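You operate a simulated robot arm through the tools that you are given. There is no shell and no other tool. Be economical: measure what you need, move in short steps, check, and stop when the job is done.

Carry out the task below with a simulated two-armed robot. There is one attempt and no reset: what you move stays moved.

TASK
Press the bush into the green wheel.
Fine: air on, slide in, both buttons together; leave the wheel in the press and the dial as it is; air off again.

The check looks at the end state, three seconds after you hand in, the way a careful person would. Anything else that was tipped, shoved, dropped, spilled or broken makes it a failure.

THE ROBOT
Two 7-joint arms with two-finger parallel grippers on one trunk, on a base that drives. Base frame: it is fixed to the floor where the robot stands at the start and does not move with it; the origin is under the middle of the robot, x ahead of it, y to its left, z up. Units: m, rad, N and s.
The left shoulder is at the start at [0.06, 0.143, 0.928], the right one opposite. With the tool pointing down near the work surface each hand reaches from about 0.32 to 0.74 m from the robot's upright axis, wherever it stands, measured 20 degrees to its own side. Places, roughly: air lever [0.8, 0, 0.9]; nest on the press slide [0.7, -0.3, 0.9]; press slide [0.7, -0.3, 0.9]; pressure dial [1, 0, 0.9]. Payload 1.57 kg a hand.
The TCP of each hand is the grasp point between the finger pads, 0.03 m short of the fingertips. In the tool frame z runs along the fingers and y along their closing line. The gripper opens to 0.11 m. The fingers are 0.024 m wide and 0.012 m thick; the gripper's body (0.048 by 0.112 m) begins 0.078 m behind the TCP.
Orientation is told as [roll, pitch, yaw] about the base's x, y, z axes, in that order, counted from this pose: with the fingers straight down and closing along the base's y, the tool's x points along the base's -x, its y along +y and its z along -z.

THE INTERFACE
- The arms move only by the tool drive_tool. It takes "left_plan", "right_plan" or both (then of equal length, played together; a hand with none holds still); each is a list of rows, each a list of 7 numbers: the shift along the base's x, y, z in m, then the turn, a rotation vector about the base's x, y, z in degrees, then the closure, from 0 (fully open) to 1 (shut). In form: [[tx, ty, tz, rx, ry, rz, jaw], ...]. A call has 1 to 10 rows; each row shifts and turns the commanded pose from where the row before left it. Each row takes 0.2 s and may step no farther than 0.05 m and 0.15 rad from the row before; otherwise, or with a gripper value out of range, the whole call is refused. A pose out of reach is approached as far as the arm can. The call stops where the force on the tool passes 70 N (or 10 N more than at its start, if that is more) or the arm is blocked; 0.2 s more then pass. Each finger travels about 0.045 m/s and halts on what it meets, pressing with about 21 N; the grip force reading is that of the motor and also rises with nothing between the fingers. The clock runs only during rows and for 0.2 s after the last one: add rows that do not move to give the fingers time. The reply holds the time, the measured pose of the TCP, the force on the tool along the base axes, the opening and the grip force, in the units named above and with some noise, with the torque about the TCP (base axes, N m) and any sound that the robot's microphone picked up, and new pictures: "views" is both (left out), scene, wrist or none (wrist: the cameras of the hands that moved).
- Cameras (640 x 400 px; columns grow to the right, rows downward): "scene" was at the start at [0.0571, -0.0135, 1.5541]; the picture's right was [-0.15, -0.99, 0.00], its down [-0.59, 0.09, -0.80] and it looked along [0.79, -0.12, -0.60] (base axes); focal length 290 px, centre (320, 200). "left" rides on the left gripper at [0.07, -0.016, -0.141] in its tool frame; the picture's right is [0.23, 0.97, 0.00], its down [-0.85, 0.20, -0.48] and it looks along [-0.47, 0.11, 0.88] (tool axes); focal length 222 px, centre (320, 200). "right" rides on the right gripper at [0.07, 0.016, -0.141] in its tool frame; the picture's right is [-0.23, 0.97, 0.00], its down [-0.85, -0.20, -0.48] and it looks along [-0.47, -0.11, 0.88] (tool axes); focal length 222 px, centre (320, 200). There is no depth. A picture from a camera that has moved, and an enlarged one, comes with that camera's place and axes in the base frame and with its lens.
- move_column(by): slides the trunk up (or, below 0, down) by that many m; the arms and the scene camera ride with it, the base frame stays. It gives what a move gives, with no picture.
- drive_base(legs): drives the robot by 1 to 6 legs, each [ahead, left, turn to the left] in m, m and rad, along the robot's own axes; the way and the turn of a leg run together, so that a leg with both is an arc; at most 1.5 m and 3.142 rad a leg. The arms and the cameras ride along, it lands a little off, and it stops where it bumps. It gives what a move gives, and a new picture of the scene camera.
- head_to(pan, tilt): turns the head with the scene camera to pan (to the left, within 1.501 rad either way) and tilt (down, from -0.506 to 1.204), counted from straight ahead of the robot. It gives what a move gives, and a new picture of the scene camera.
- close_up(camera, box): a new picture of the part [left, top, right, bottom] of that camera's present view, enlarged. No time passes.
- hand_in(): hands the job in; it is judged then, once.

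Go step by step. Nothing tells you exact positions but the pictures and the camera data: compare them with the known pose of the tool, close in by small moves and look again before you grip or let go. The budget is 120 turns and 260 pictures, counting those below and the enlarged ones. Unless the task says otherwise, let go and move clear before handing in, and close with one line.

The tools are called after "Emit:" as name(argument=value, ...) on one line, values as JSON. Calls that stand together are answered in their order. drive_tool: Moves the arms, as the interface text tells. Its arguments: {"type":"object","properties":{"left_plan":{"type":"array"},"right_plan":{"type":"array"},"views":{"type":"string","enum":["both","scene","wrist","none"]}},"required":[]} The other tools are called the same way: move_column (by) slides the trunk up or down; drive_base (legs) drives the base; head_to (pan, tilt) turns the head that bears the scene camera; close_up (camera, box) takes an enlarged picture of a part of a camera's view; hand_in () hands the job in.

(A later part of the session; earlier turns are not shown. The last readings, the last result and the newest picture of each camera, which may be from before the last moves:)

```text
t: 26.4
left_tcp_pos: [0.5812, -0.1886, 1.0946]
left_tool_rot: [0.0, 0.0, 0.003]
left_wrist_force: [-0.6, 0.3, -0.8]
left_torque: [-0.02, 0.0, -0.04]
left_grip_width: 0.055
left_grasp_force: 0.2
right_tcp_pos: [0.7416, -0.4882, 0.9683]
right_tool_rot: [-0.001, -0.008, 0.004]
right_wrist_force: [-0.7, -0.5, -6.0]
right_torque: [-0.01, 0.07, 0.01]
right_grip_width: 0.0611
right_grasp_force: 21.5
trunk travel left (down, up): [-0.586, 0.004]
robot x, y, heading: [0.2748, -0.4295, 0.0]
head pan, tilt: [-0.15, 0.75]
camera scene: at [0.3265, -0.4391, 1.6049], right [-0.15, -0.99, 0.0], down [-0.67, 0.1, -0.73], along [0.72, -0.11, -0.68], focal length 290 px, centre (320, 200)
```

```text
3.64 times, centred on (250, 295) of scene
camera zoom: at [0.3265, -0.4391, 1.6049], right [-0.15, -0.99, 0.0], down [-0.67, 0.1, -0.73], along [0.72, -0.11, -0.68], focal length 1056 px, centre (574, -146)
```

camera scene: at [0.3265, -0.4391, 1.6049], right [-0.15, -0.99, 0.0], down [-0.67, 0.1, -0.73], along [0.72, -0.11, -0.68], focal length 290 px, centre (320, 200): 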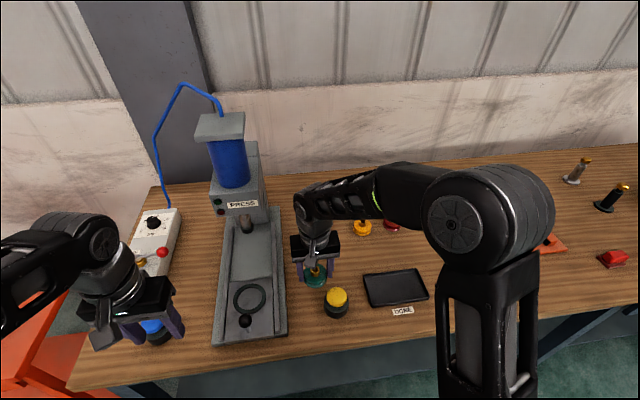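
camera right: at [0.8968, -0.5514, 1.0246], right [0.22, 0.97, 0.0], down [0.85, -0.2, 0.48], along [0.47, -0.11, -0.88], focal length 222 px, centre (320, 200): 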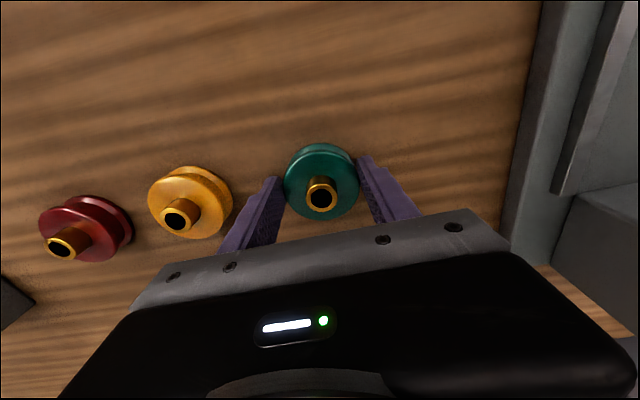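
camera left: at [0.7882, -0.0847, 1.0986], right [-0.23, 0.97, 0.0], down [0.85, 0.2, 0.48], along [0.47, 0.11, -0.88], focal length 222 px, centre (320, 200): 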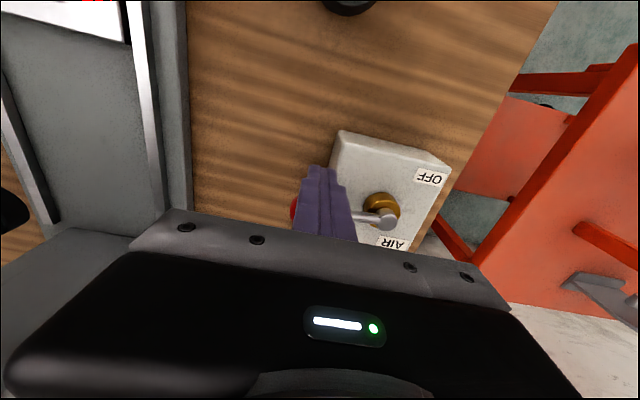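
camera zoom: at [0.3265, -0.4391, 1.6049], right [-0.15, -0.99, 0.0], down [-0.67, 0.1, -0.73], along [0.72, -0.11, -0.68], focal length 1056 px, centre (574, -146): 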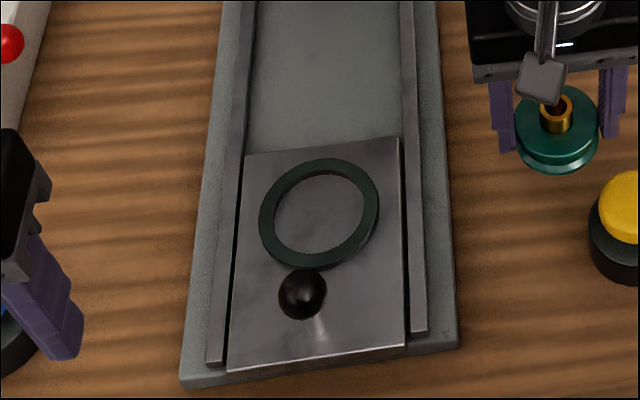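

Ring centre is about (0.748, -0.309), rim top z≈0.869, inner diameter ≈0.067 against the wheel's 0.061. I move above it and check.

Emit:
drive_tool(right_plan=[[0.002, 0.045, 0, 0, 0, 0, 1], [0.002, 0.045, 0, 0, 0, 0, 1], [0.0015, 0.045, 0, 0, 0, 0, 1], [0, 0.044, -0.02, 0, 0, 0, 1], [0, 0, 0, 0, 0, 0, 1]], views="both")

Emit:
close_up(camera="scene", box=[200, 240, 300, 350])

Emit:
close_up(camera="right", box=[220, 80, 420, 240])

```text
t: 27.6
left_tcp_pos: [0.5812, -0.188, 1.0957]
left_tool_rot: [0.001, 0.002, 0.004]
left_wrist_force: [0.4, -0.9, 0.0]
left_torque: [0.0, -0.02, 0.0]
left_grip_width: 0.0549
left_grasp_force: 0.0
right_tcp_pos: [0.7475, -0.311, 0.9461]
right_tool_rot: [0.0, -0.007, 0.0]
right_wrist_force: [0.7, 0.0, -5.7]
right_torque: [-0.01, 0.01, 0.02]
right_grip_width: 0.0617
right_grasp_force: 21.3
trunk travel left (down, up): [-0.586, 0.004]
robot x, y, heading: [0.2748, -0.4252, 0.005]
head pan, tilt: [-0.15, 0.75]
camera scene: at [0.3272, -0.4403, 1.6049], right [-0.15, -0.99, 0.0], down [-0.67, 0.1, -0.73], along [0.72, -0.11, -0.68], focal length 290 px, centre (320, 200)
camera right: at [0.6778, -0.2955, 1.0869], right [0.23, 0.97, 0.0], down [0.85, -0.2, 0.48], along [0.47, -0.11, -0.88], focal length 222 px, centre (320, 200)
```

scene: 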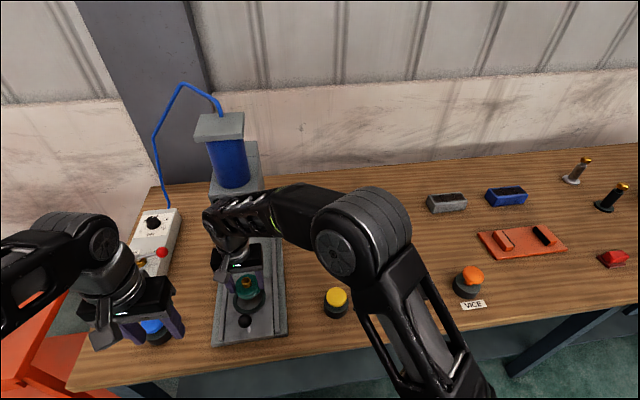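
right: 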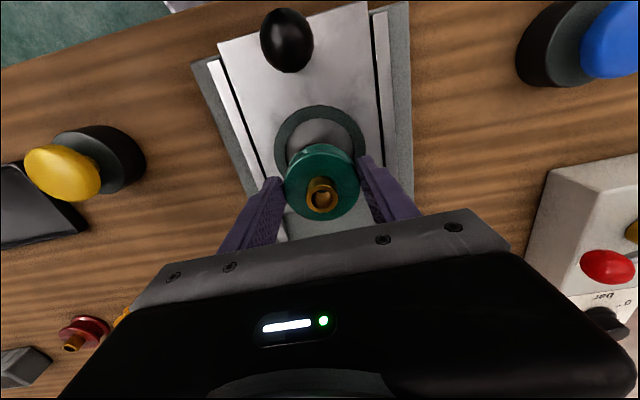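

```text
3.64 times, centred on (250, 295) of scene
camera zoom: at [0.3272, -0.4403, 1.6049], right [-0.15, -0.99, 0.0], down [-0.67, 0.1, -0.73], along [0.72, -0.11, -0.68], focal length 1056 px, centre (574, -146)
```

zoom: 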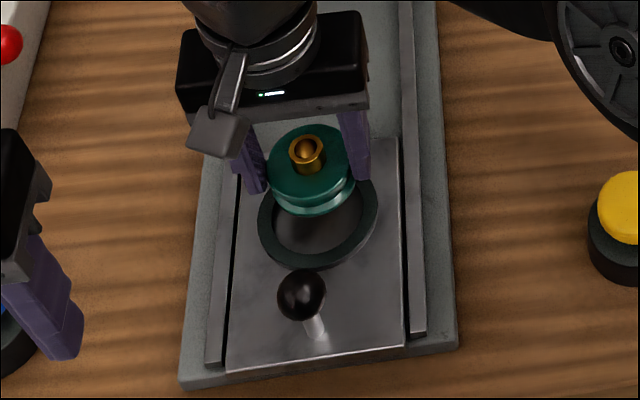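

```text
2.50 times, centred on (320, 160) of right
camera zoom: at [0.6778, -0.2955, 1.0869], right [0.23, 0.97, 0.0], down [0.85, -0.2, 0.48], along [0.47, -0.11, -0.88], focal length 555 px, centre (320, 300)
```

zoom: 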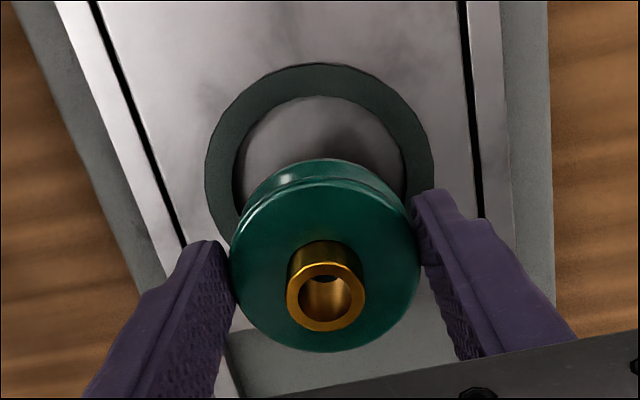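

The wheel appears a few mm too far +x and slightly -y. I shift and lower to just above the ring, then look again.

Emit:
drive_tool(right_plan=[[-0.004, 0.002, -0.015, 0, 0, 0, 1], [0, 0, -0.011, 0, 0, 0, 1], [0, 0, 0, 0, 0, 0, 1]], views="none")

Emit:
close_up(camera="scene", box=[220, 260, 280, 320])

Emit:
close_up(camera="right", box=[250, 80, 390, 230])

```text
t: 28.4
left_tcp_pos: [0.581, -0.1892, 1.0953]
left_tool_rot: [0.001, -0.002, 0.004]
left_wrist_force: [-0.2, -0.2, 0.3]
left_torque: [0.0, 0.03, 0.02]
left_grip_width: 0.0553
left_grasp_force: 0.0
right_tcp_pos: [0.746, -0.3083, 0.9219]
right_tool_rot: [0.003, -0.01, 0.004]
right_wrist_force: [-1.1, -0.7, 15.2]
right_torque: [-0.19, -0.15, -0.09]
right_grip_width: 0.0617
right_grasp_force: 21.2
trunk travel left (down, up): [-0.586, 0.004]
robot x, y, heading: [0.2736, -0.4303, 0.002]
head pan, tilt: [-0.15, 0.75]
```

```text
6.67 times, centred on (250, 290) of scene
camera zoom: at [0.3261, -0.4398, 1.6052], right [-0.15, -0.99, 0.0], down [-0.67, 0.1, -0.73], along [0.72, -0.11, -0.68], focal length 1936 px, centre (787, -400)
```

zoom: 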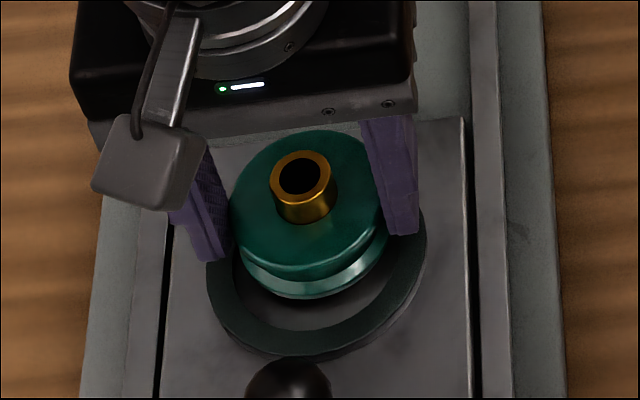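

```text
2.67 times, centred on (320, 155) of right
camera zoom: at [0.674, -0.2945, 1.0632], right [0.22, 0.97, 0.01], down [0.85, -0.2, 0.49], along [0.47, -0.1, -0.87], focal length 592 px, centre (320, 320)
```

zoom: 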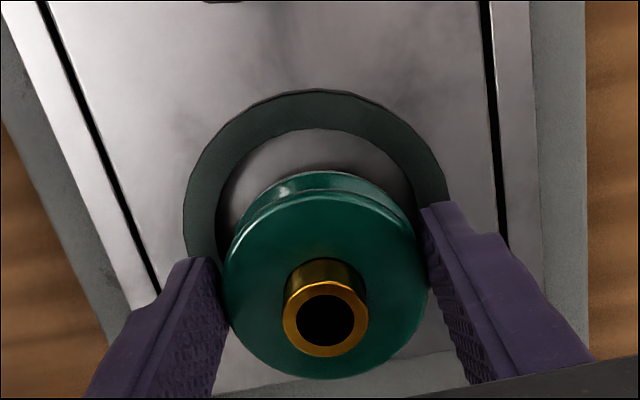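

It touched the ring early: the wheel sits about 7–8 mm too far +x relative to the ring. I lift, shift back and look again.

Emit:
drive_tool(right_plan=[[0, 0, 0.008, 0, 0, 0, 1], [-0.0075, 0.001, 0, 0, 0, 0, 1], [0, 0, 0, 0, 0, 0, 1]], views="none")

Emit:
close_up(camera="scene", box=[220, 260, 280, 320])

Emit:
close_up(camera="right", box=[250, 80, 390, 230])

```text
t: 29.1
left_tcp_pos: [0.5812, -0.1889, 1.095]
left_tool_rot: [0.001, 0.0, 0.003]
left_wrist_force: [0.5, 0.7, -0.4]
left_torque: [-0.03, -0.04, 0.02]
left_grip_width: 0.055
left_grasp_force: 0.1
right_tcp_pos: [0.7377, -0.3105, 0.9295]
right_tool_rot: [0.0, -0.005, 0.002]
right_wrist_force: [0.2, -0.7, -5.6]
right_torque: [0.0, 0.02, 0.01]
right_grip_width: 0.0613
right_grasp_force: 21.3
trunk travel left (down, up): [-0.586, 0.004]
robot x, y, heading: [0.2734, -0.4242, 0.002]
head pan, tilt: [-0.15, 0.75]
```

```text
6.67 times, centred on (250, 290) of scene
camera zoom: at [0.3278, -0.4395, 1.6048], right [-0.15, -0.99, 0.0], down [-0.67, 0.1, -0.73], along [0.72, -0.11, -0.68], focal length 1936 px, centre (787, -400)
```

zoom: 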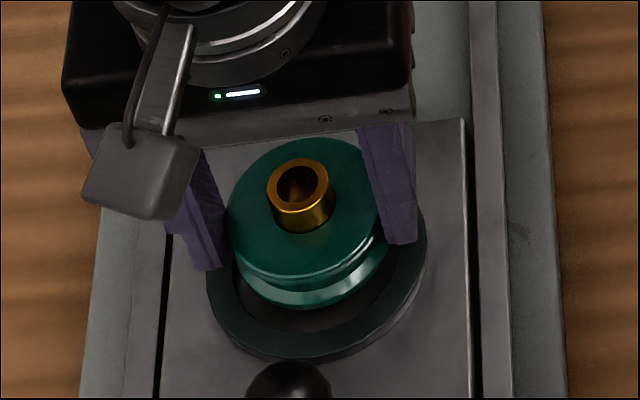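

```text
2.67 times, centred on (320, 155) of right
camera zoom: at [0.6676, -0.2943, 1.0697], right [0.22, 0.97, 0.0], down [0.85, -0.2, 0.48], along [0.47, -0.11, -0.88], focal length 592 px, centre (320, 320)
```

zoom: 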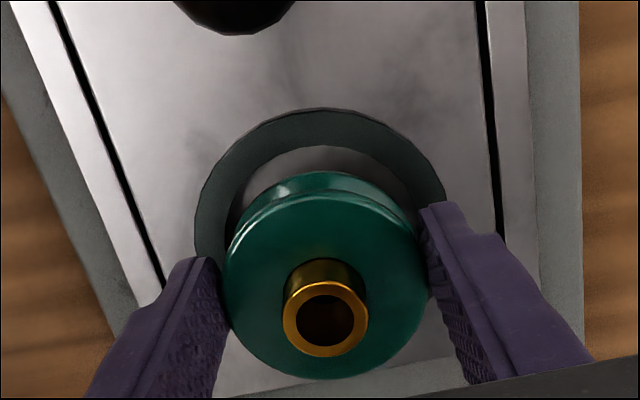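

Now centred within about a millimetre in both views. Lowering gently.

Emit:
drive_tool(right_plan=[[0, 0, -0.007, 0, 0, 0, 1], [0, 0, -0.005, 0, 0, 0, 1]], views="none")

```text
t: 29.8
left_tcp_pos: [0.5812, -0.1885, 1.0968]
left_tool_rot: [0.001, -0.002, 0.003]
left_wrist_force: [0.4, -0.2, -1.0]
left_torque: [-0.01, 0.01, 0.02]
left_grip_width: 0.055
left_grasp_force: 0.0
right_tcp_pos: [0.7388, -0.3097, 0.9185]
right_tool_rot: [0.003, -0.008, 0.004]
right_wrist_force: [-1.8, -2.0, 11.5]
right_torque: [-0.26, -0.43, -0.05]
right_grip_width: 0.0617
right_grasp_force: 21.1
trunk travel left (down, up): [-0.586, 0.004]
robot x, y, heading: [0.2738, -0.4286, 0.001]
head pan, tilt: [-0.15, 0.75]
```

Light contact on the ring's +x/-y side (from the torque). I shift a bit toward -x, +y and try again.

Emit:
drive_tool(right_plan=[[0, 0, 0.004, 0, 0, 0, 1], [-0.002, 0.0013, 0, 0, 0, 0, 1], [0, 0, -0.004, 0, 0, 0, 1]], views="none")

```text
t: 30.6
left_tcp_pos: [0.5823, -0.1875, 1.0952]
left_tool_rot: [0.0, 0.0, 0.005]
left_wrist_force: [0.9, 0.1, 0.0]
left_torque: [-0.01, 0.01, 0.03]
left_grip_width: 0.0551
left_grasp_force: 0.0
right_tcp_pos: [0.7371, -0.3087, 0.9186]
right_tool_rot: [0.0, -0.006, 0.002]
right_wrist_force: [-0.3, -0.5, -5.9]
right_torque: [0.01, 0.01, 0.01]
right_grip_width: 0.0614
right_grasp_force: 20.7
trunk travel left (down, up): [-0.586, 0.004]
robot x, y, heading: [0.2753, -0.4284, 0.001]
head pan, tilt: [-0.15, 0.75]
```

No contact now at the same height, so it's entering. Continue down in small steps.

Emit:
drive_tool(right_plan=[[0, 0, -0.003, 0, 0, 0, 1], [0, 0, -0.003, 0, 0, 0, 1]], views="none")

Emit:
close_up(camera="scene", box=[220, 260, 280, 320])

```text
t: 31.1
left_tcp_pos: [0.581, -0.1892, 1.0959]
left_tool_rot: [0.0, 0.0, 0.002]
left_wrist_force: [0.1, -0.2, 0.2]
left_torque: [0.0, -0.03, 0.0]
left_grip_width: 0.0549
left_grasp_force: 0.0
right_tcp_pos: [0.7372, -0.3083, 0.9144]
right_tool_rot: [0.002, -0.009, -0.001]
right_wrist_force: [-0.4, -2.5, 10.0]
right_torque: [-0.15, 0.43, 0.02]
right_grip_width: 0.0616
right_grasp_force: 21.0
trunk travel left (down, up): [-0.586, 0.004]
robot x, y, heading: [0.2743, -0.4292, 0.004]
head pan, tilt: [-0.15, 0.75]
```

```text
6.67 times, centred on (250, 290) of scene
camera zoom: at [0.3264, -0.4402, 1.6053], right [-0.15, -0.99, 0.0], down [-0.67, 0.1, -0.73], along [0.72, -0.11, -0.68], focal length 1936 px, centre (787, -400)
```

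zoom: 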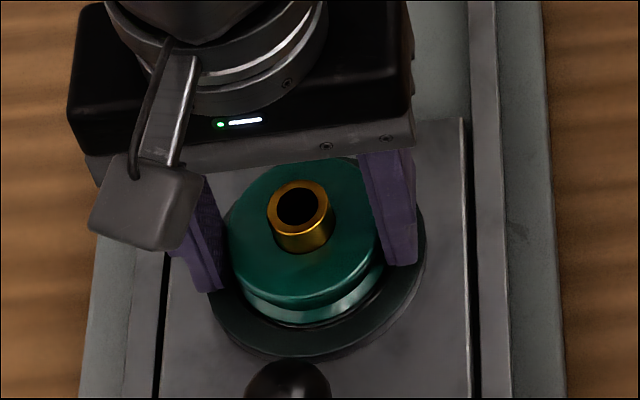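

Emit:
drive_tool(right_plan=[[0.0, 0, 0.002, 0, 0, 0, 1], [0.0012, 0.0003, 0, 0, 0, 0, 1], [0, 0, -0.003, 0, 0, 0, 1]], views="none")

```text
t: 31.9
left_tcp_pos: [0.5806, -0.1876, 1.0964]
left_tool_rot: [0.0, 0.0, 0.003]
left_wrist_force: [-0.1, -0.7, -0.1]
left_torque: [0.05, -0.02, 0.03]
left_grip_width: 0.0549
left_grasp_force: 0.1
right_tcp_pos: [0.737, -0.3084, 0.9121]
right_tool_rot: [0.002, -0.007, 0.001]
right_wrist_force: [-0.5, -1.3, 9.0]
right_torque: [-0.12, 0.44, -0.03]
right_grip_width: 0.0616
right_grasp_force: 21.2
trunk travel left (down, up): [-0.586, 0.004]
robot x, y, heading: [0.2759, -0.4258, 0.003]
head pan, tilt: [-0.15, 0.75]
```

Emit:
drive_tool(right_plan=[[0.0, 0, -0.003, 0, 0, 0, 1], [0, 0, 0, 0, 0, 0, 1]], views="wrist")

Emit:
close_up(camera="scene", box=[220, 260, 280, 320])

Emit:
close_up(camera="right", box=[250, 80, 390, 230])

```text
t: 32.5
left_tcp_pos: [0.5805, -0.1879, 1.0956]
left_tool_rot: [-0.002, 0.001, 0.004]
left_wrist_force: [-0.7, -1.1, 0.5]
left_torque: [0.02, 0.04, 0.03]
left_grip_width: 0.0552
left_grasp_force: 0.0
right_tcp_pos: [0.7372, -0.3081, 0.9109]
right_tool_rot: [0.003, -0.009, 0.003]
right_wrist_force: [-1.2, -2.1, 28.5]
right_torque: [-0.86, 0.5, -0.02]
right_grip_width: 0.0615
right_grasp_force: 21.4
trunk travel left (down, up): [-0.586, 0.004]
robot x, y, heading: [0.2774, -0.4242, 0.009]
head pan, tilt: [-0.15, 0.75]
camera right: at [0.6662, -0.2925, 1.052], right [0.22, 0.97, 0.01], down [0.85, -0.2, 0.49], along [0.48, -0.1, -0.87], focal length 222 px, centre (320, 200)
```

right: 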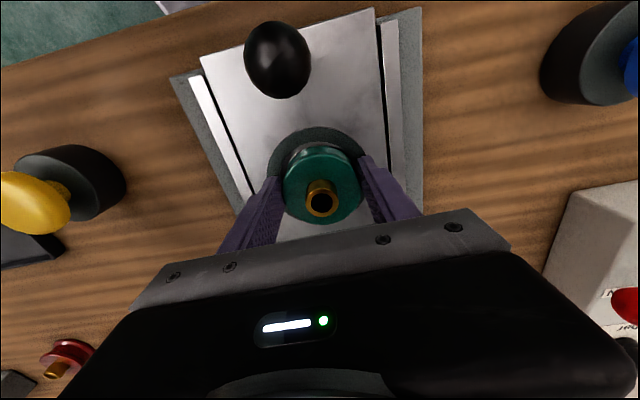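

```text
6.67 times, centred on (250, 290) of scene
camera zoom: at [0.3248, -0.4402, 1.6053], right [-0.15, -0.99, 0.0], down [-0.67, 0.1, -0.73], along [0.72, -0.11, -0.68], focal length 1936 px, centre (787, -400)
```

zoom: 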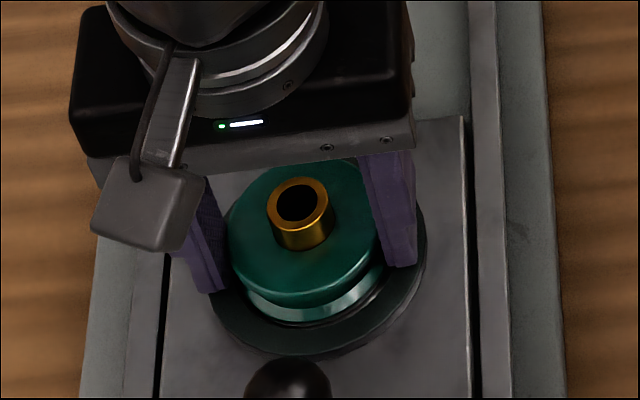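

```text
2.67 times, centred on (320, 155) of right
camera zoom: at [0.6662, -0.2925, 1.052], right [0.22, 0.97, 0.01], down [0.85, -0.2, 0.49], along [0.48, -0.1, -0.87], focal length 592 px, centre (320, 320)
```

zoom: 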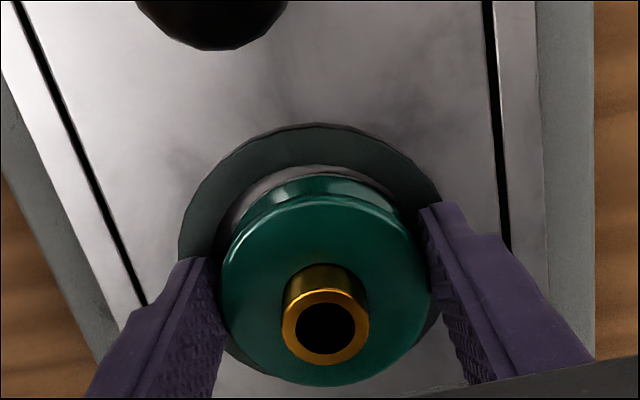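

Upward force rises at z≈0.911 with the low (-x,-y) edge of the slightly tilted tool touching, which fits being seated on the plate. I ease off and open the fingers, then look.

Emit:
drive_tool(right_plan=[[0.0, 0, 0.002, 0, 0, 0, 1], [0, 0, 0, 0, 0, 0, 0.3], [0, 0, 0, 0, 0, 0, 0.3], [0, 0, 0, 0, 0, 0, 0.3]], views="none")

Emit:
close_up(camera="scene", box=[220, 260, 280, 320])

Emit:
close_up(camera="right", box=[250, 80, 390, 230])

```text
t: 33.5
left_tcp_pos: [0.5816, -0.1899, 1.0961]
left_tool_rot: [0.003, -0.003, 0.002]
left_wrist_force: [-0.6, 0.1, -0.2]
left_torque: [0.0, 0.04, -0.01]
left_grip_width: 0.0553
left_grasp_force: 0.1
right_tcp_pos: [0.7369, -0.3103, 0.9108]
right_tool_rot: [0.001, -0.007, 0.001]
right_wrist_force: [-1.6, -1.7, 16.3]
right_torque: [0.65, 0.28, 0.31]
right_grip_width: 0.0771
right_grasp_force: 0.1
trunk travel left (down, up): [-0.586, 0.004]
robot x, y, heading: [0.2712, -0.4262, 0.0]
head pan, tilt: [-0.15, 0.75]
```

```text
6.67 times, centred on (250, 290) of scene
camera zoom: at [0.3258, -0.4413, 1.605], right [-0.15, -0.99, 0.0], down [-0.67, 0.1, -0.73], along [0.72, -0.11, -0.68], focal length 1936 px, centre (787, -400)
```

zoom: 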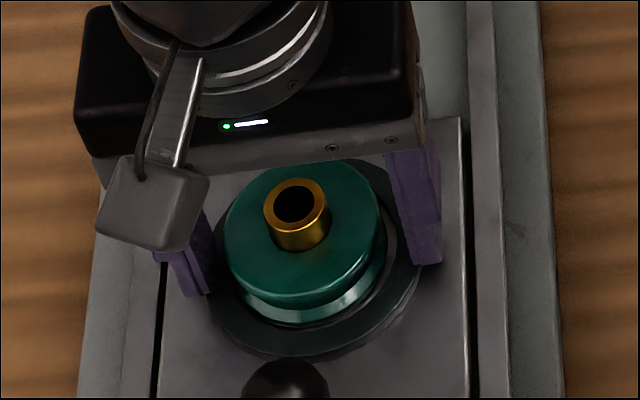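

```text
2.67 times, centred on (320, 155) of right
camera zoom: at [0.6665, -0.2951, 1.0521], right [0.23, 0.97, 0.0], down [0.85, -0.2, 0.48], along [0.47, -0.11, -0.88], focal length 592 px, centre (320, 320)
```

zoom: 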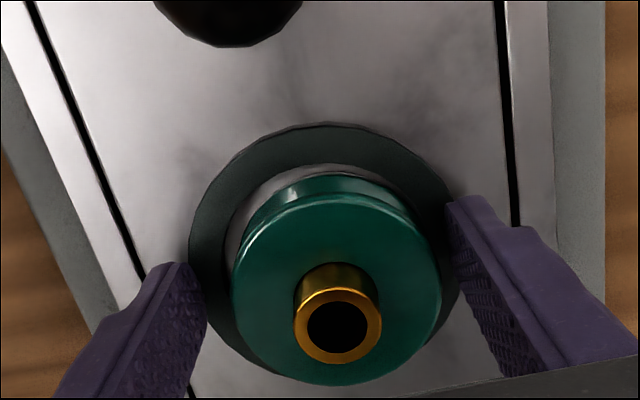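

The open fingertips rest on the ring, so I lift straight up and clear to inspect the seat.

Emit:
drive_tool(right_plan=[[0.0, 0, 0.01, 0, 0, 0, 0.3], [0, 0, 0.03, 0, 0, 0, 0.3], [0, 0, 0.04, 0, 0, 0, 0.3], [0, -0.04, 0.02, 0, 0, 0, 0.3], [0, -0.05, 0, 0, 0, 0, 0.3]], views="none")

Emit:
close_up(camera="scene", box=[220, 260, 280, 320])

Emit:
close_up(camera="right", box=[300, 20, 500, 200])

```text
t: 34.8
left_tcp_pos: [0.5818, -0.1892, 1.096]
left_tool_rot: [0.0, -0.001, 0.003]
left_wrist_force: [-0.3, 0.3, 0.7]
left_torque: [0.03, 0.02, 0.0]
left_grip_width: 0.055
left_grasp_force: 0.0
right_tcp_pos: [0.7377, -0.4009, 1.0099]
right_tool_rot: [0.002, -0.006, 0.003]
right_wrist_force: [0.0, -0.4, 0.3]
right_torque: [0.02, 0.03, 0.0]
right_grip_width: 0.0768
right_grasp_force: 0.1
trunk travel left (down, up): [-0.586, 0.004]
robot x, y, heading: [0.28, -0.4246, 0.006]
head pan, tilt: [-0.15, 0.75]
```

```text
6.67 times, centred on (250, 290) of scene
camera zoom: at [0.3271, -0.4406, 1.6049], right [-0.15, -0.99, 0.0], down [-0.67, 0.1, -0.73], along [0.72, -0.11, -0.68], focal length 1936 px, centre (787, -400)
```

zoom: 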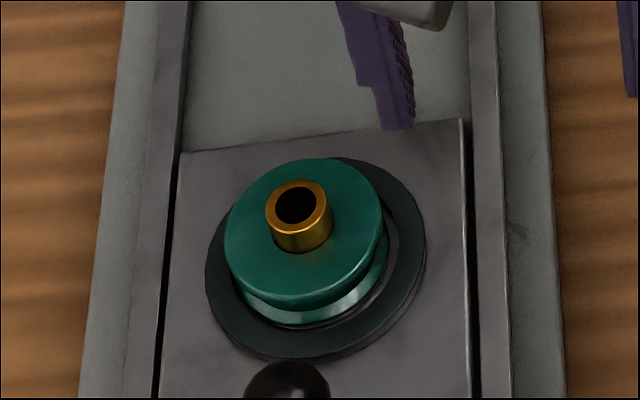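

```text
2.22 times, centred on (400, 110) of right
camera zoom: at [0.6667, -0.3858, 1.1504], right [0.22, 0.97, 0.0], down [0.85, -0.2, 0.48], along [0.47, -0.11, -0.88], focal length 494 px, centre (142, 400)
```

zoom: 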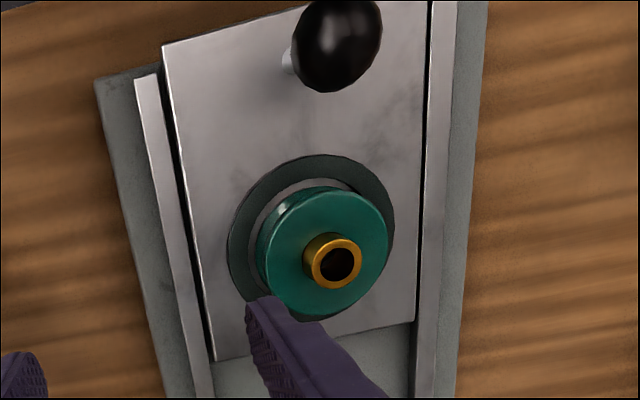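

Emit:
close_up(camera="scene", box=[230, 280, 270, 315])

Emit:
close_up(camera="right", box=[360, 75, 440, 145])

```text
11.43 times, centred on (250, 298) of scene
camera zoom: at [0.3271, -0.4406, 1.6049], right [-0.15, -0.99, 0.0], down [-0.67, 0.1, -0.73], along [0.72, -0.11, -0.68], focal length 3319 px, centre (1120, -914)
```

zoom: 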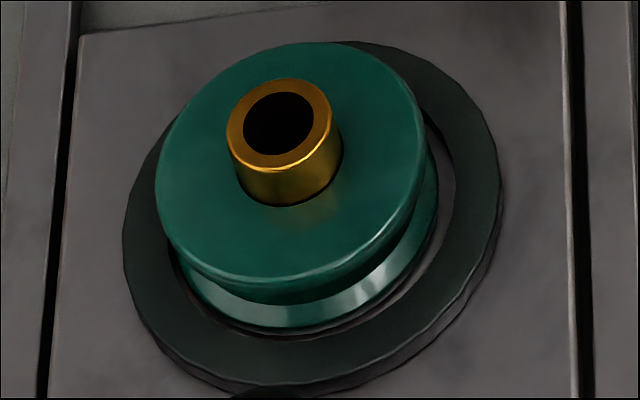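

```text
5.71 times, centred on (400, 110) of right
camera zoom: at [0.6667, -0.3858, 1.1504], right [0.22, 0.97, 0.0], down [0.85, -0.2, 0.48], along [0.47, -0.11, -0.88], focal length 1269 px, centre (-137, 714)
```

zoom: 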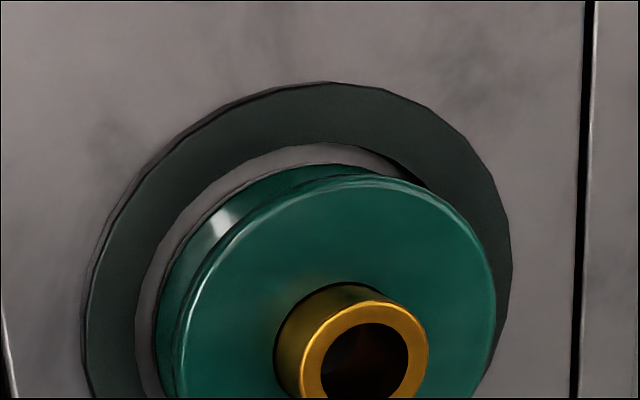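

The wheel sits inside the ring, flat on the plate. Next: move the left hand aside, tilt the right hand and approach the slide knob at about (0.657, -0.309, 0.928).

Emit:
drive_tool(left_plan=[[0, 0.04, 0, 0, 0, 0, 0.5], [0, 0.04, 0, 0, 0, 0, 0.5], [0, 0.04, 0, 0, 0, 0, 0.5], [0, 0.02, 0, 0, 0, 0, 0.5], [0, 0, 0, 0, 0, 0, 0.5], [0, 0, 0, 0, 0, 0, 0.5]], right_plan=[[-0.035, 0, 0.005, 0, -8.5, 0, 0.3], [-0.035, 0, 0.005, 0, -8.5, 0, 0.3], [-0.035, 0, 0, 0, -8.5, 0, 0.3], [-0.035, 0, 0, 0, -8.5, 0, 0.3], [0, 0.045, 0, 0, 0, 0, 0.3], [0, 0.045, 0, 0, 0, 0, 0.3]], views="both")

```text
t: 36.1
left_tcp_pos: [0.582, -0.0486, 1.0952]
left_tool_rot: [0.001, -0.001, 0.002]
left_wrist_force: [0.4, -0.2, -0.6]
left_torque: [-0.02, -0.01, 0.01]
left_grip_width: 0.0547
left_grasp_force: 0.0
right_tcp_pos: [0.598, -0.3065, 1.0223]
right_tool_rot: [-0.002, -0.602, 0.003]
right_wrist_force: [0.5, 0.2, 0.7]
right_torque: [0.0, -0.03, -0.01]
right_grip_width: 0.0769
right_grasp_force: 0.1
trunk travel left (down, up): [-0.586, 0.004]
robot x, y, heading: [0.2725, -0.4269, 0.003]
head pan, tilt: [-0.15, 0.75]
camera scene: at [0.3268, -0.4389, 1.6049], right [-0.15, -0.99, 0.0], down [-0.67, 0.1, -0.73], along [0.72, -0.11, -0.68], focal length 290 px, centre (320, 200)
camera right: at [0.4603, -0.2918, 1.0989], right [0.18, 0.97, 0.13], down [0.44, -0.2, 0.88], along [0.88, -0.11, -0.46], focal length 222 px, centre (320, 200)
camera left: at [0.5116, -0.064, 1.2364], right [-0.23, 0.97, 0.0], down [0.85, 0.2, 0.48], along [0.47, 0.11, -0.88], focal length 222 px, centre (320, 200)
```

scene: 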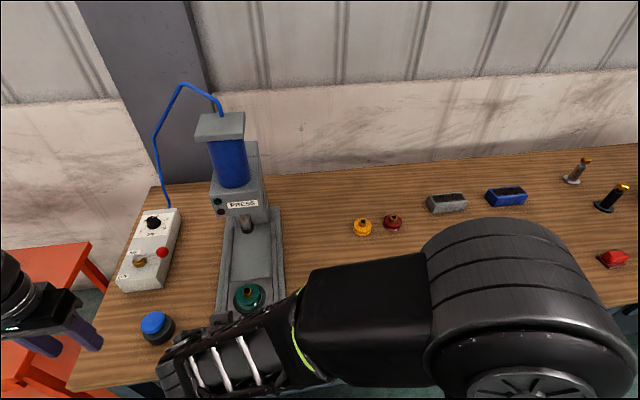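
right: 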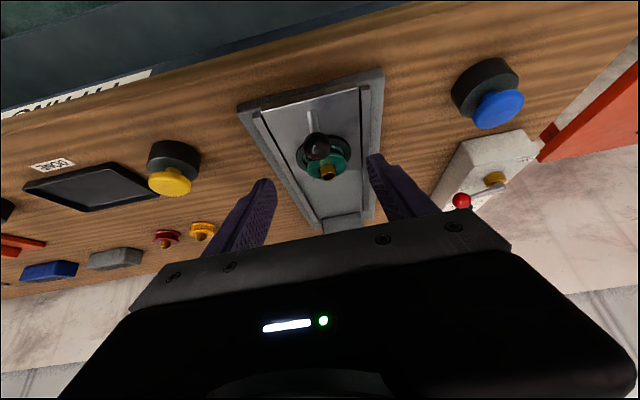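
left: 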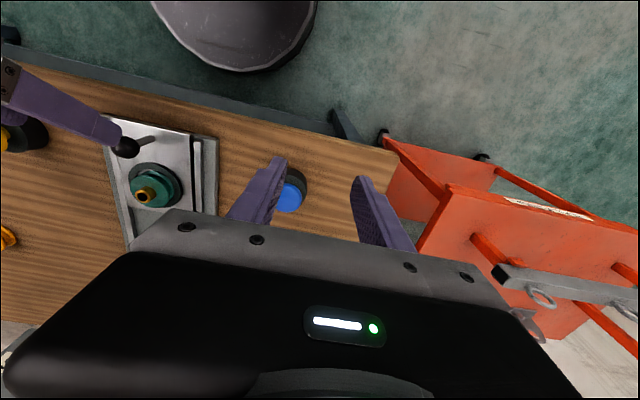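

The knob is confirmed at (0.657, -0.310). Approach along the tool axis and close on it.

Emit:
drive_tool(right_plan=[[0.02, -0.001, -0.032, 0, 0, 0, 0.3], [0.02, -0.001, -0.032, 0, 0, 0, 0.3], [0.0195, -0.001, -0.03, 0, 0, 0, 0.3], [0, 0, 0, 0, 0, 0, 0.3]], views="wrist")

Emit:
close_up(camera="left", box=[0, 40, 240, 240])

```text
t: 37.1
left_tcp_pos: [0.5817, -0.0491, 1.0947]
left_tool_rot: [0.0, 0.0, 0.003]
left_wrist_force: [-0.1, -0.4, 0.2]
left_torque: [0.01, -0.04, -0.03]
left_grip_width: 0.0552
left_grasp_force: 0.1
right_tcp_pos: [0.6586, -0.3111, 0.9279]
right_tool_rot: [-0.001, -0.601, 0.003]
right_wrist_force: [-0.3, 0.4, 0.4]
right_torque: [0.04, 0.02, 0.02]
right_grip_width: 0.077
right_grasp_force: 0.0
trunk travel left (down, up): [-0.586, 0.004]
robot x, y, heading: [0.2746, -0.4273, 0.003]
head pan, tilt: [-0.15, 0.75]
camera right: at [0.5203, -0.2962, 1.005], right [0.18, 0.97, 0.13], down [0.44, -0.2, 0.88], along [0.88, -0.11, -0.46], focal length 222 px, centre (320, 200)
```

right: 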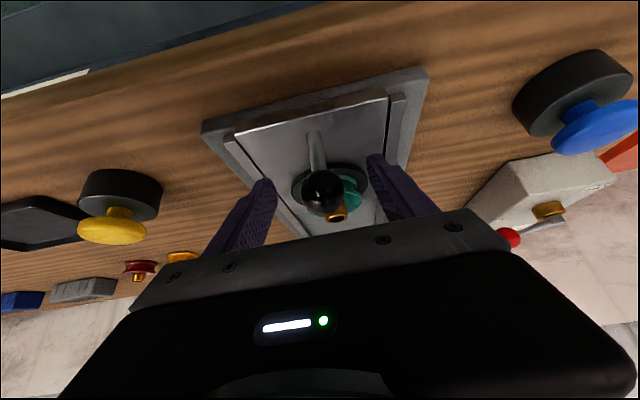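

```text
2.00 times, centred on (120, 140) of left
camera zoom: at [0.5114, -0.065, 1.2367], right [-0.23, 0.97, 0.0], down [0.85, 0.2, 0.48], along [0.47, 0.11, -0.88], focal length 444 px, centre (720, 320)
```

zoom: 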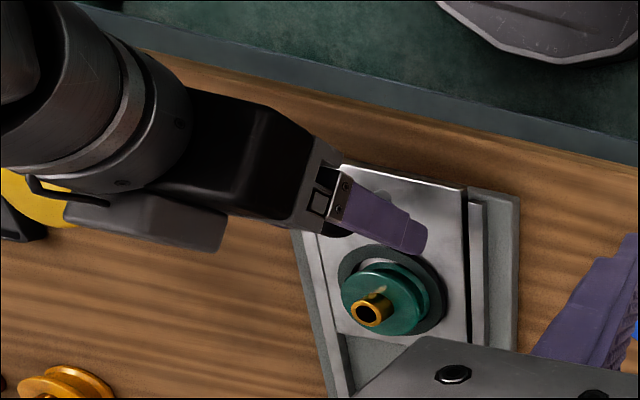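

Emit:
drive_tool(right_plan=[[0, 0, 0, 0, 0, 0, 1], [0, 0, 0, 0, 0, 0, 1], [0, 0, 0, 0, 0, 0, 1], [0, 0, 0, 0, 0, 0, 1], [0, 0, 0, 0, 0, 0, 1]], views="wrist")

```text
t: 38.4
left_tcp_pos: [0.5815, -0.0469, 1.0946]
left_tool_rot: [-0.002, -0.002, 0.002]
left_wrist_force: [-0.5, 0.8, 0.9]
left_torque: [-0.02, 0.03, 0.01]
left_grip_width: 0.055
left_grasp_force: 0.0
right_tcp_pos: [0.6567, -0.3088, 0.927]
right_tool_rot: [0.0, -0.601, 0.007]
right_wrist_force: [1.3, 9.1, -1.1]
right_torque: [0.15, 0.13, 0.11]
right_grip_width: 0.0317
right_grasp_force: 35.2
trunk travel left (down, up): [-0.586, 0.004]
robot x, y, heading: [0.2718, -0.4286, 0.003]
head pan, tilt: [-0.15, 0.75]
camera right: at [0.5202, -0.2944, 1.0053], right [0.18, 0.97, 0.13], down [0.44, -0.2, 0.88], along [0.88, -0.1, -0.46], focal length 222 px, centre (320, 200)
```

right: 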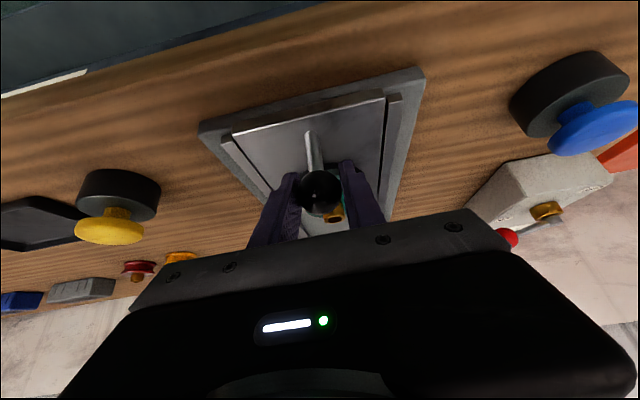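

Ball gripped. Slide it in smoothly.

Emit:
drive_tool(right_plan=[[0.006, 0.001, 0, 0, 0, 0, 1], [0.012, 0, 0, 0, 0, 0, 1], [0.015, 0, 0, 0, 0, 0, 1], [0.015, 0, 0, 0, 0, 0, 1], [0.015, 0, 0, 0, 0, 0, 1], [0.015, 0, 0, 0, 0, 0, 1], [0.015, 0, 0, 0, 0, 0, 1], [0.012, 0, 0, 0, 0, 0, 1], [0.008, 0, 0, 0, 0, 0, 1]], views="both")

```text
t: 40.4
left_tcp_pos: [0.5809, -0.049, 1.0947]
left_tool_rot: [0.001, -0.003, 0.003]
left_wrist_force: [-0.1, -0.8, 0.2]
left_torque: [0.02, -0.01, 0.02]
left_grip_width: 0.055
left_grasp_force: 0.0
right_tcp_pos: [0.7699, -0.3094, 0.9273]
right_tool_rot: [0.001, -0.603, 0.003]
right_wrist_force: [0.0, -1.3, 22.1]
right_torque: [-0.09, 0.48, 0.01]
right_grip_width: 0.0313
right_grasp_force: 40.7
trunk travel left (down, up): [-0.586, 0.004]
robot x, y, heading: [0.2767, -0.4275, 0.002]
head pan, tilt: [-0.15, 0.75]
camera scene: at [0.3253, -0.4402, 1.6052], right [-0.15, -0.99, 0.0], down [-0.67, 0.1, -0.73], along [0.72, -0.11, -0.68], focal length 290 px, centre (320, 200)
camera right: at [0.6313, -0.2939, 1.0047], right [0.19, 0.97, 0.13], down [0.43, -0.2, 0.88], along [0.88, -0.11, -0.46], focal length 222 px, centre (320, 200)
```

scene: 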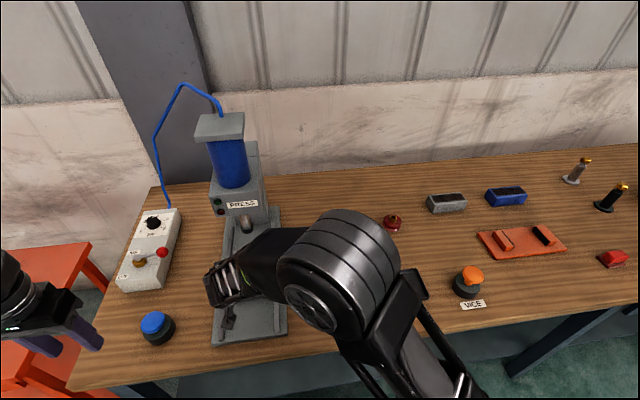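
right: 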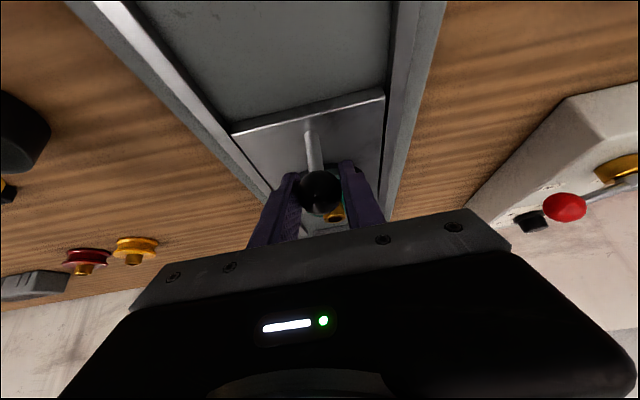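

Emit:
drive_tool(right_plan=[[0.008, 0, 0.001, 0, 0, 0, 1], [0.012, 0, 0.0005, 0, 0, 0, 1], [0.012, 0, 0, 0, 0, 0, 1], [0.012, 0, 0, 0, 0, 0, 1], [0.01, 0, 0, 0, 0, 0, 1], [0.008, 0, 0, 0, 0, 0, 1], [0.006, 0, 0, 0, 0, 0, 1]], views="both")

```text
t: 42.0
left_tcp_pos: [0.5816, -0.047, 1.0942]
left_tool_rot: [0.001, 0.0, 0.003]
left_wrist_force: [0.0, 0.0, -0.7]
left_torque: [0.01, 0.02, -0.02]
left_grip_width: 0.0551
left_grasp_force: 0.1
right_tcp_pos: [0.8375, -0.3094, 0.9273]
right_tool_rot: [-0.002, -0.6, 0.005]
right_wrist_force: [-0.4, 3.1, -0.5]
right_torque: [-0.07, 0.21, 0.16]
right_grip_width: 0.0317
right_grasp_force: 40.2
trunk travel left (down, up): [-0.586, 0.004]
robot x, y, heading: [0.2724, -0.4238, 0.006]
head pan, tilt: [-0.15, 0.75]
camera scene: at [0.3271, -0.439, 1.6049], right [-0.15, -0.99, 0.0], down [-0.67, 0.1, -0.73], along [0.72, -0.11, -0.68], focal length 290 px, centre (320, 200)
camera right: at [0.7, -0.294, 1.0052], right [0.18, 0.97, 0.13], down [0.44, -0.2, 0.88], along [0.88, -0.11, -0.46], focal length 222 px, centre (320, 200)
```

scene: 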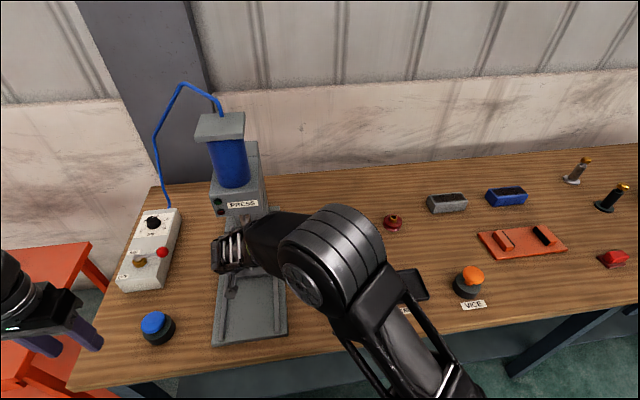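
right: 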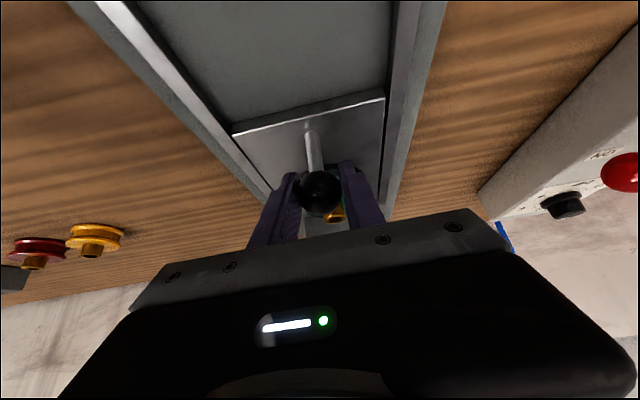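

Emit:
drive_tool(right_plan=[[0.004, 0, 0, 0, 0, 0, 1], [0.004, 0, 0, 0, 0, 0, 1], [0.004, 0, 0, 0, 0, 0, 1], [0.004, 0, 0, 0, 0, 0, 1]], views="none")

```text
t: 43.0
left_tcp_pos: [0.5774, -0.0484, 1.0949]
left_tool_rot: [0.0, -0.005, 0.002]
left_wrist_force: [-0.4, -0.1, -0.2]
left_torque: [0.0, -0.03, 0.02]
left_grip_width: 0.0548
left_grasp_force: 0.1
right_tcp_pos: [0.8481, -0.3096, 0.9272]
right_tool_rot: [-0.003, -0.598, 0.004]
right_wrist_force: [-18.1, 11.4, -14.1]
right_torque: [1.93, -0.67, 1.51]
right_grip_width: 0.0316
right_grasp_force: 40.8
trunk travel left (down, up): [-0.586, 0.004]
robot x, y, heading: [0.2721, -0.4254, 0.006]
head pan, tilt: [-0.15, 0.75]
```

Emit:
drive_tool(right_plan=[[0.004, 0, 0, 0, 0, 0, 1], [0.004, 0, 0, 0, 0, 0, 1]], views="none")

Emit:
close_up(camera="scene", box=[180, 100, 300, 260])

```text
t: 43.5
left_tcp_pos: [0.5765, -0.0487, 1.0955]
left_tool_rot: [0.0, -0.003, 0.003]
left_wrist_force: [-0.4, -0.3, 0.5]
left_torque: [0.02, 0.01, 0.04]
left_grip_width: 0.055
left_grasp_force: 0.1
right_tcp_pos: [0.8596, -0.3094, 0.9302]
right_tool_rot: [-0.002, -0.601, 0.006]
right_wrist_force: [-30.7, 1.7, -1.7]
right_torque: [0.0, 0.04, -0.02]
right_grip_width: 0.0314
right_grasp_force: 39.4
trunk travel left (down, up): [-0.586, 0.004]
robot x, y, heading: [0.2721, -0.4296, 0.0]
head pan, tilt: [-0.15, 0.75]
```

```text
2.50 times, centred on (240, 180) of scene
camera zoom: at [0.323, -0.4393, 1.6051], right [-0.15, -0.99, 0.0], down [-0.67, 0.1, -0.73], along [0.73, -0.11, -0.68], focal length 726 px, centre (520, 250)
```

zoom: 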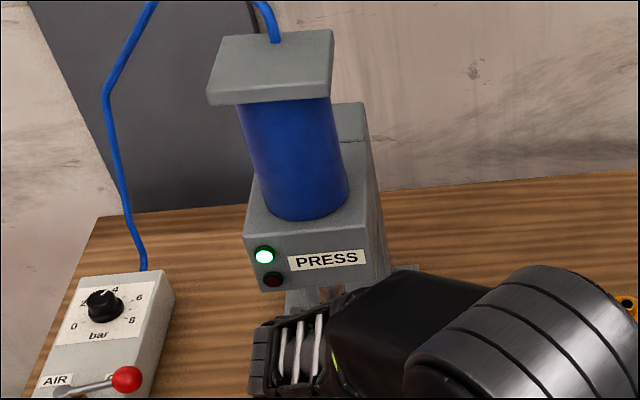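

The green lamp is lit: the slide is home. I release the knob and back away.

Emit:
drive_tool(right_plan=[[0, 0, 0, 0, 0, 0, 0.5], [0, 0, 0, 0, 0, 0, 0.5], [0, 0, 0, 0, 0, 0, 0.5], [-0.015, 0, 0.021, 0, 0, 0, 0.5], [-0.025, 0, 0.036, 0, 0, 0, 0.5], [-0.025, 0, 0.036, 0, 0, 0, 0.5], [-0.04, -0.02, 0, 0, 0, 0, 0.5], [-0.04, -0.02, 0, 0, 0, 0, 0.5], [-0.04, -0.02, 0, 0, 0, 0, 0.5], [-0.04, -0.02, 0, 0, 0, 0, 0.5]], views="scene")

Emit:
close_up(camera="scene", box=[180, 160, 300, 300])

```text
t: 45.8
left_tcp_pos: [0.5817, -0.0492, 1.0947]
left_tool_rot: [0.0, -0.003, 0.004]
left_wrist_force: [0.1, -0.1, -0.1]
left_torque: [0.01, 0.03, 0.04]
left_grip_width: 0.055
left_grasp_force: 0.0
right_tcp_pos: [0.6358, -0.3912, 1.0218]
right_tool_rot: [-0.001, -0.599, 0.005]
right_wrist_force: [-0.4, -0.3, -0.7]
right_torque: [-0.01, -0.02, -0.01]
right_grip_width: 0.0552
right_grasp_force: 0.1
trunk travel left (down, up): [-0.586, 0.004]
robot x, y, heading: [0.2747, -0.4268, 0.005]
head pan, tilt: [-0.15, 0.75]
camera scene: at [0.3264, -0.4407, 1.6049], right [-0.15, -0.99, 0.0], down [-0.67, 0.1, -0.73], along [0.72, -0.11, -0.68], focal length 290 px, centre (320, 200)
```

scene: 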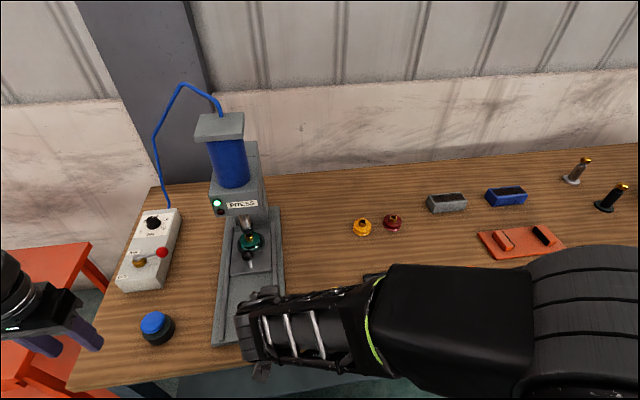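

```text
2.86 times, centred on (240, 230) of scene
camera zoom: at [0.3264, -0.4407, 1.6049], right [-0.15, -0.99, 0.0], down [-0.67, 0.1, -0.73], along [0.72, -0.11, -0.68], focal length 830 px, centre (549, 114)
```

zoom: 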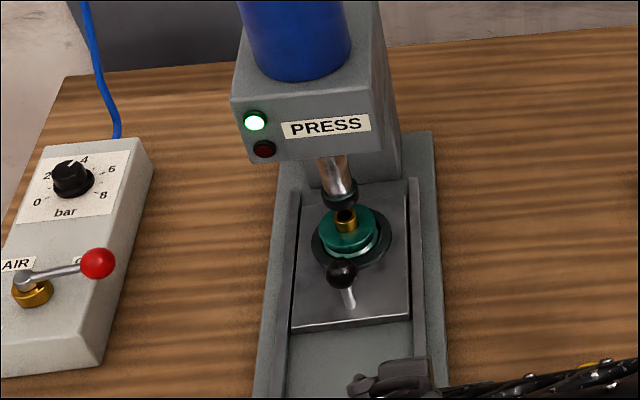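

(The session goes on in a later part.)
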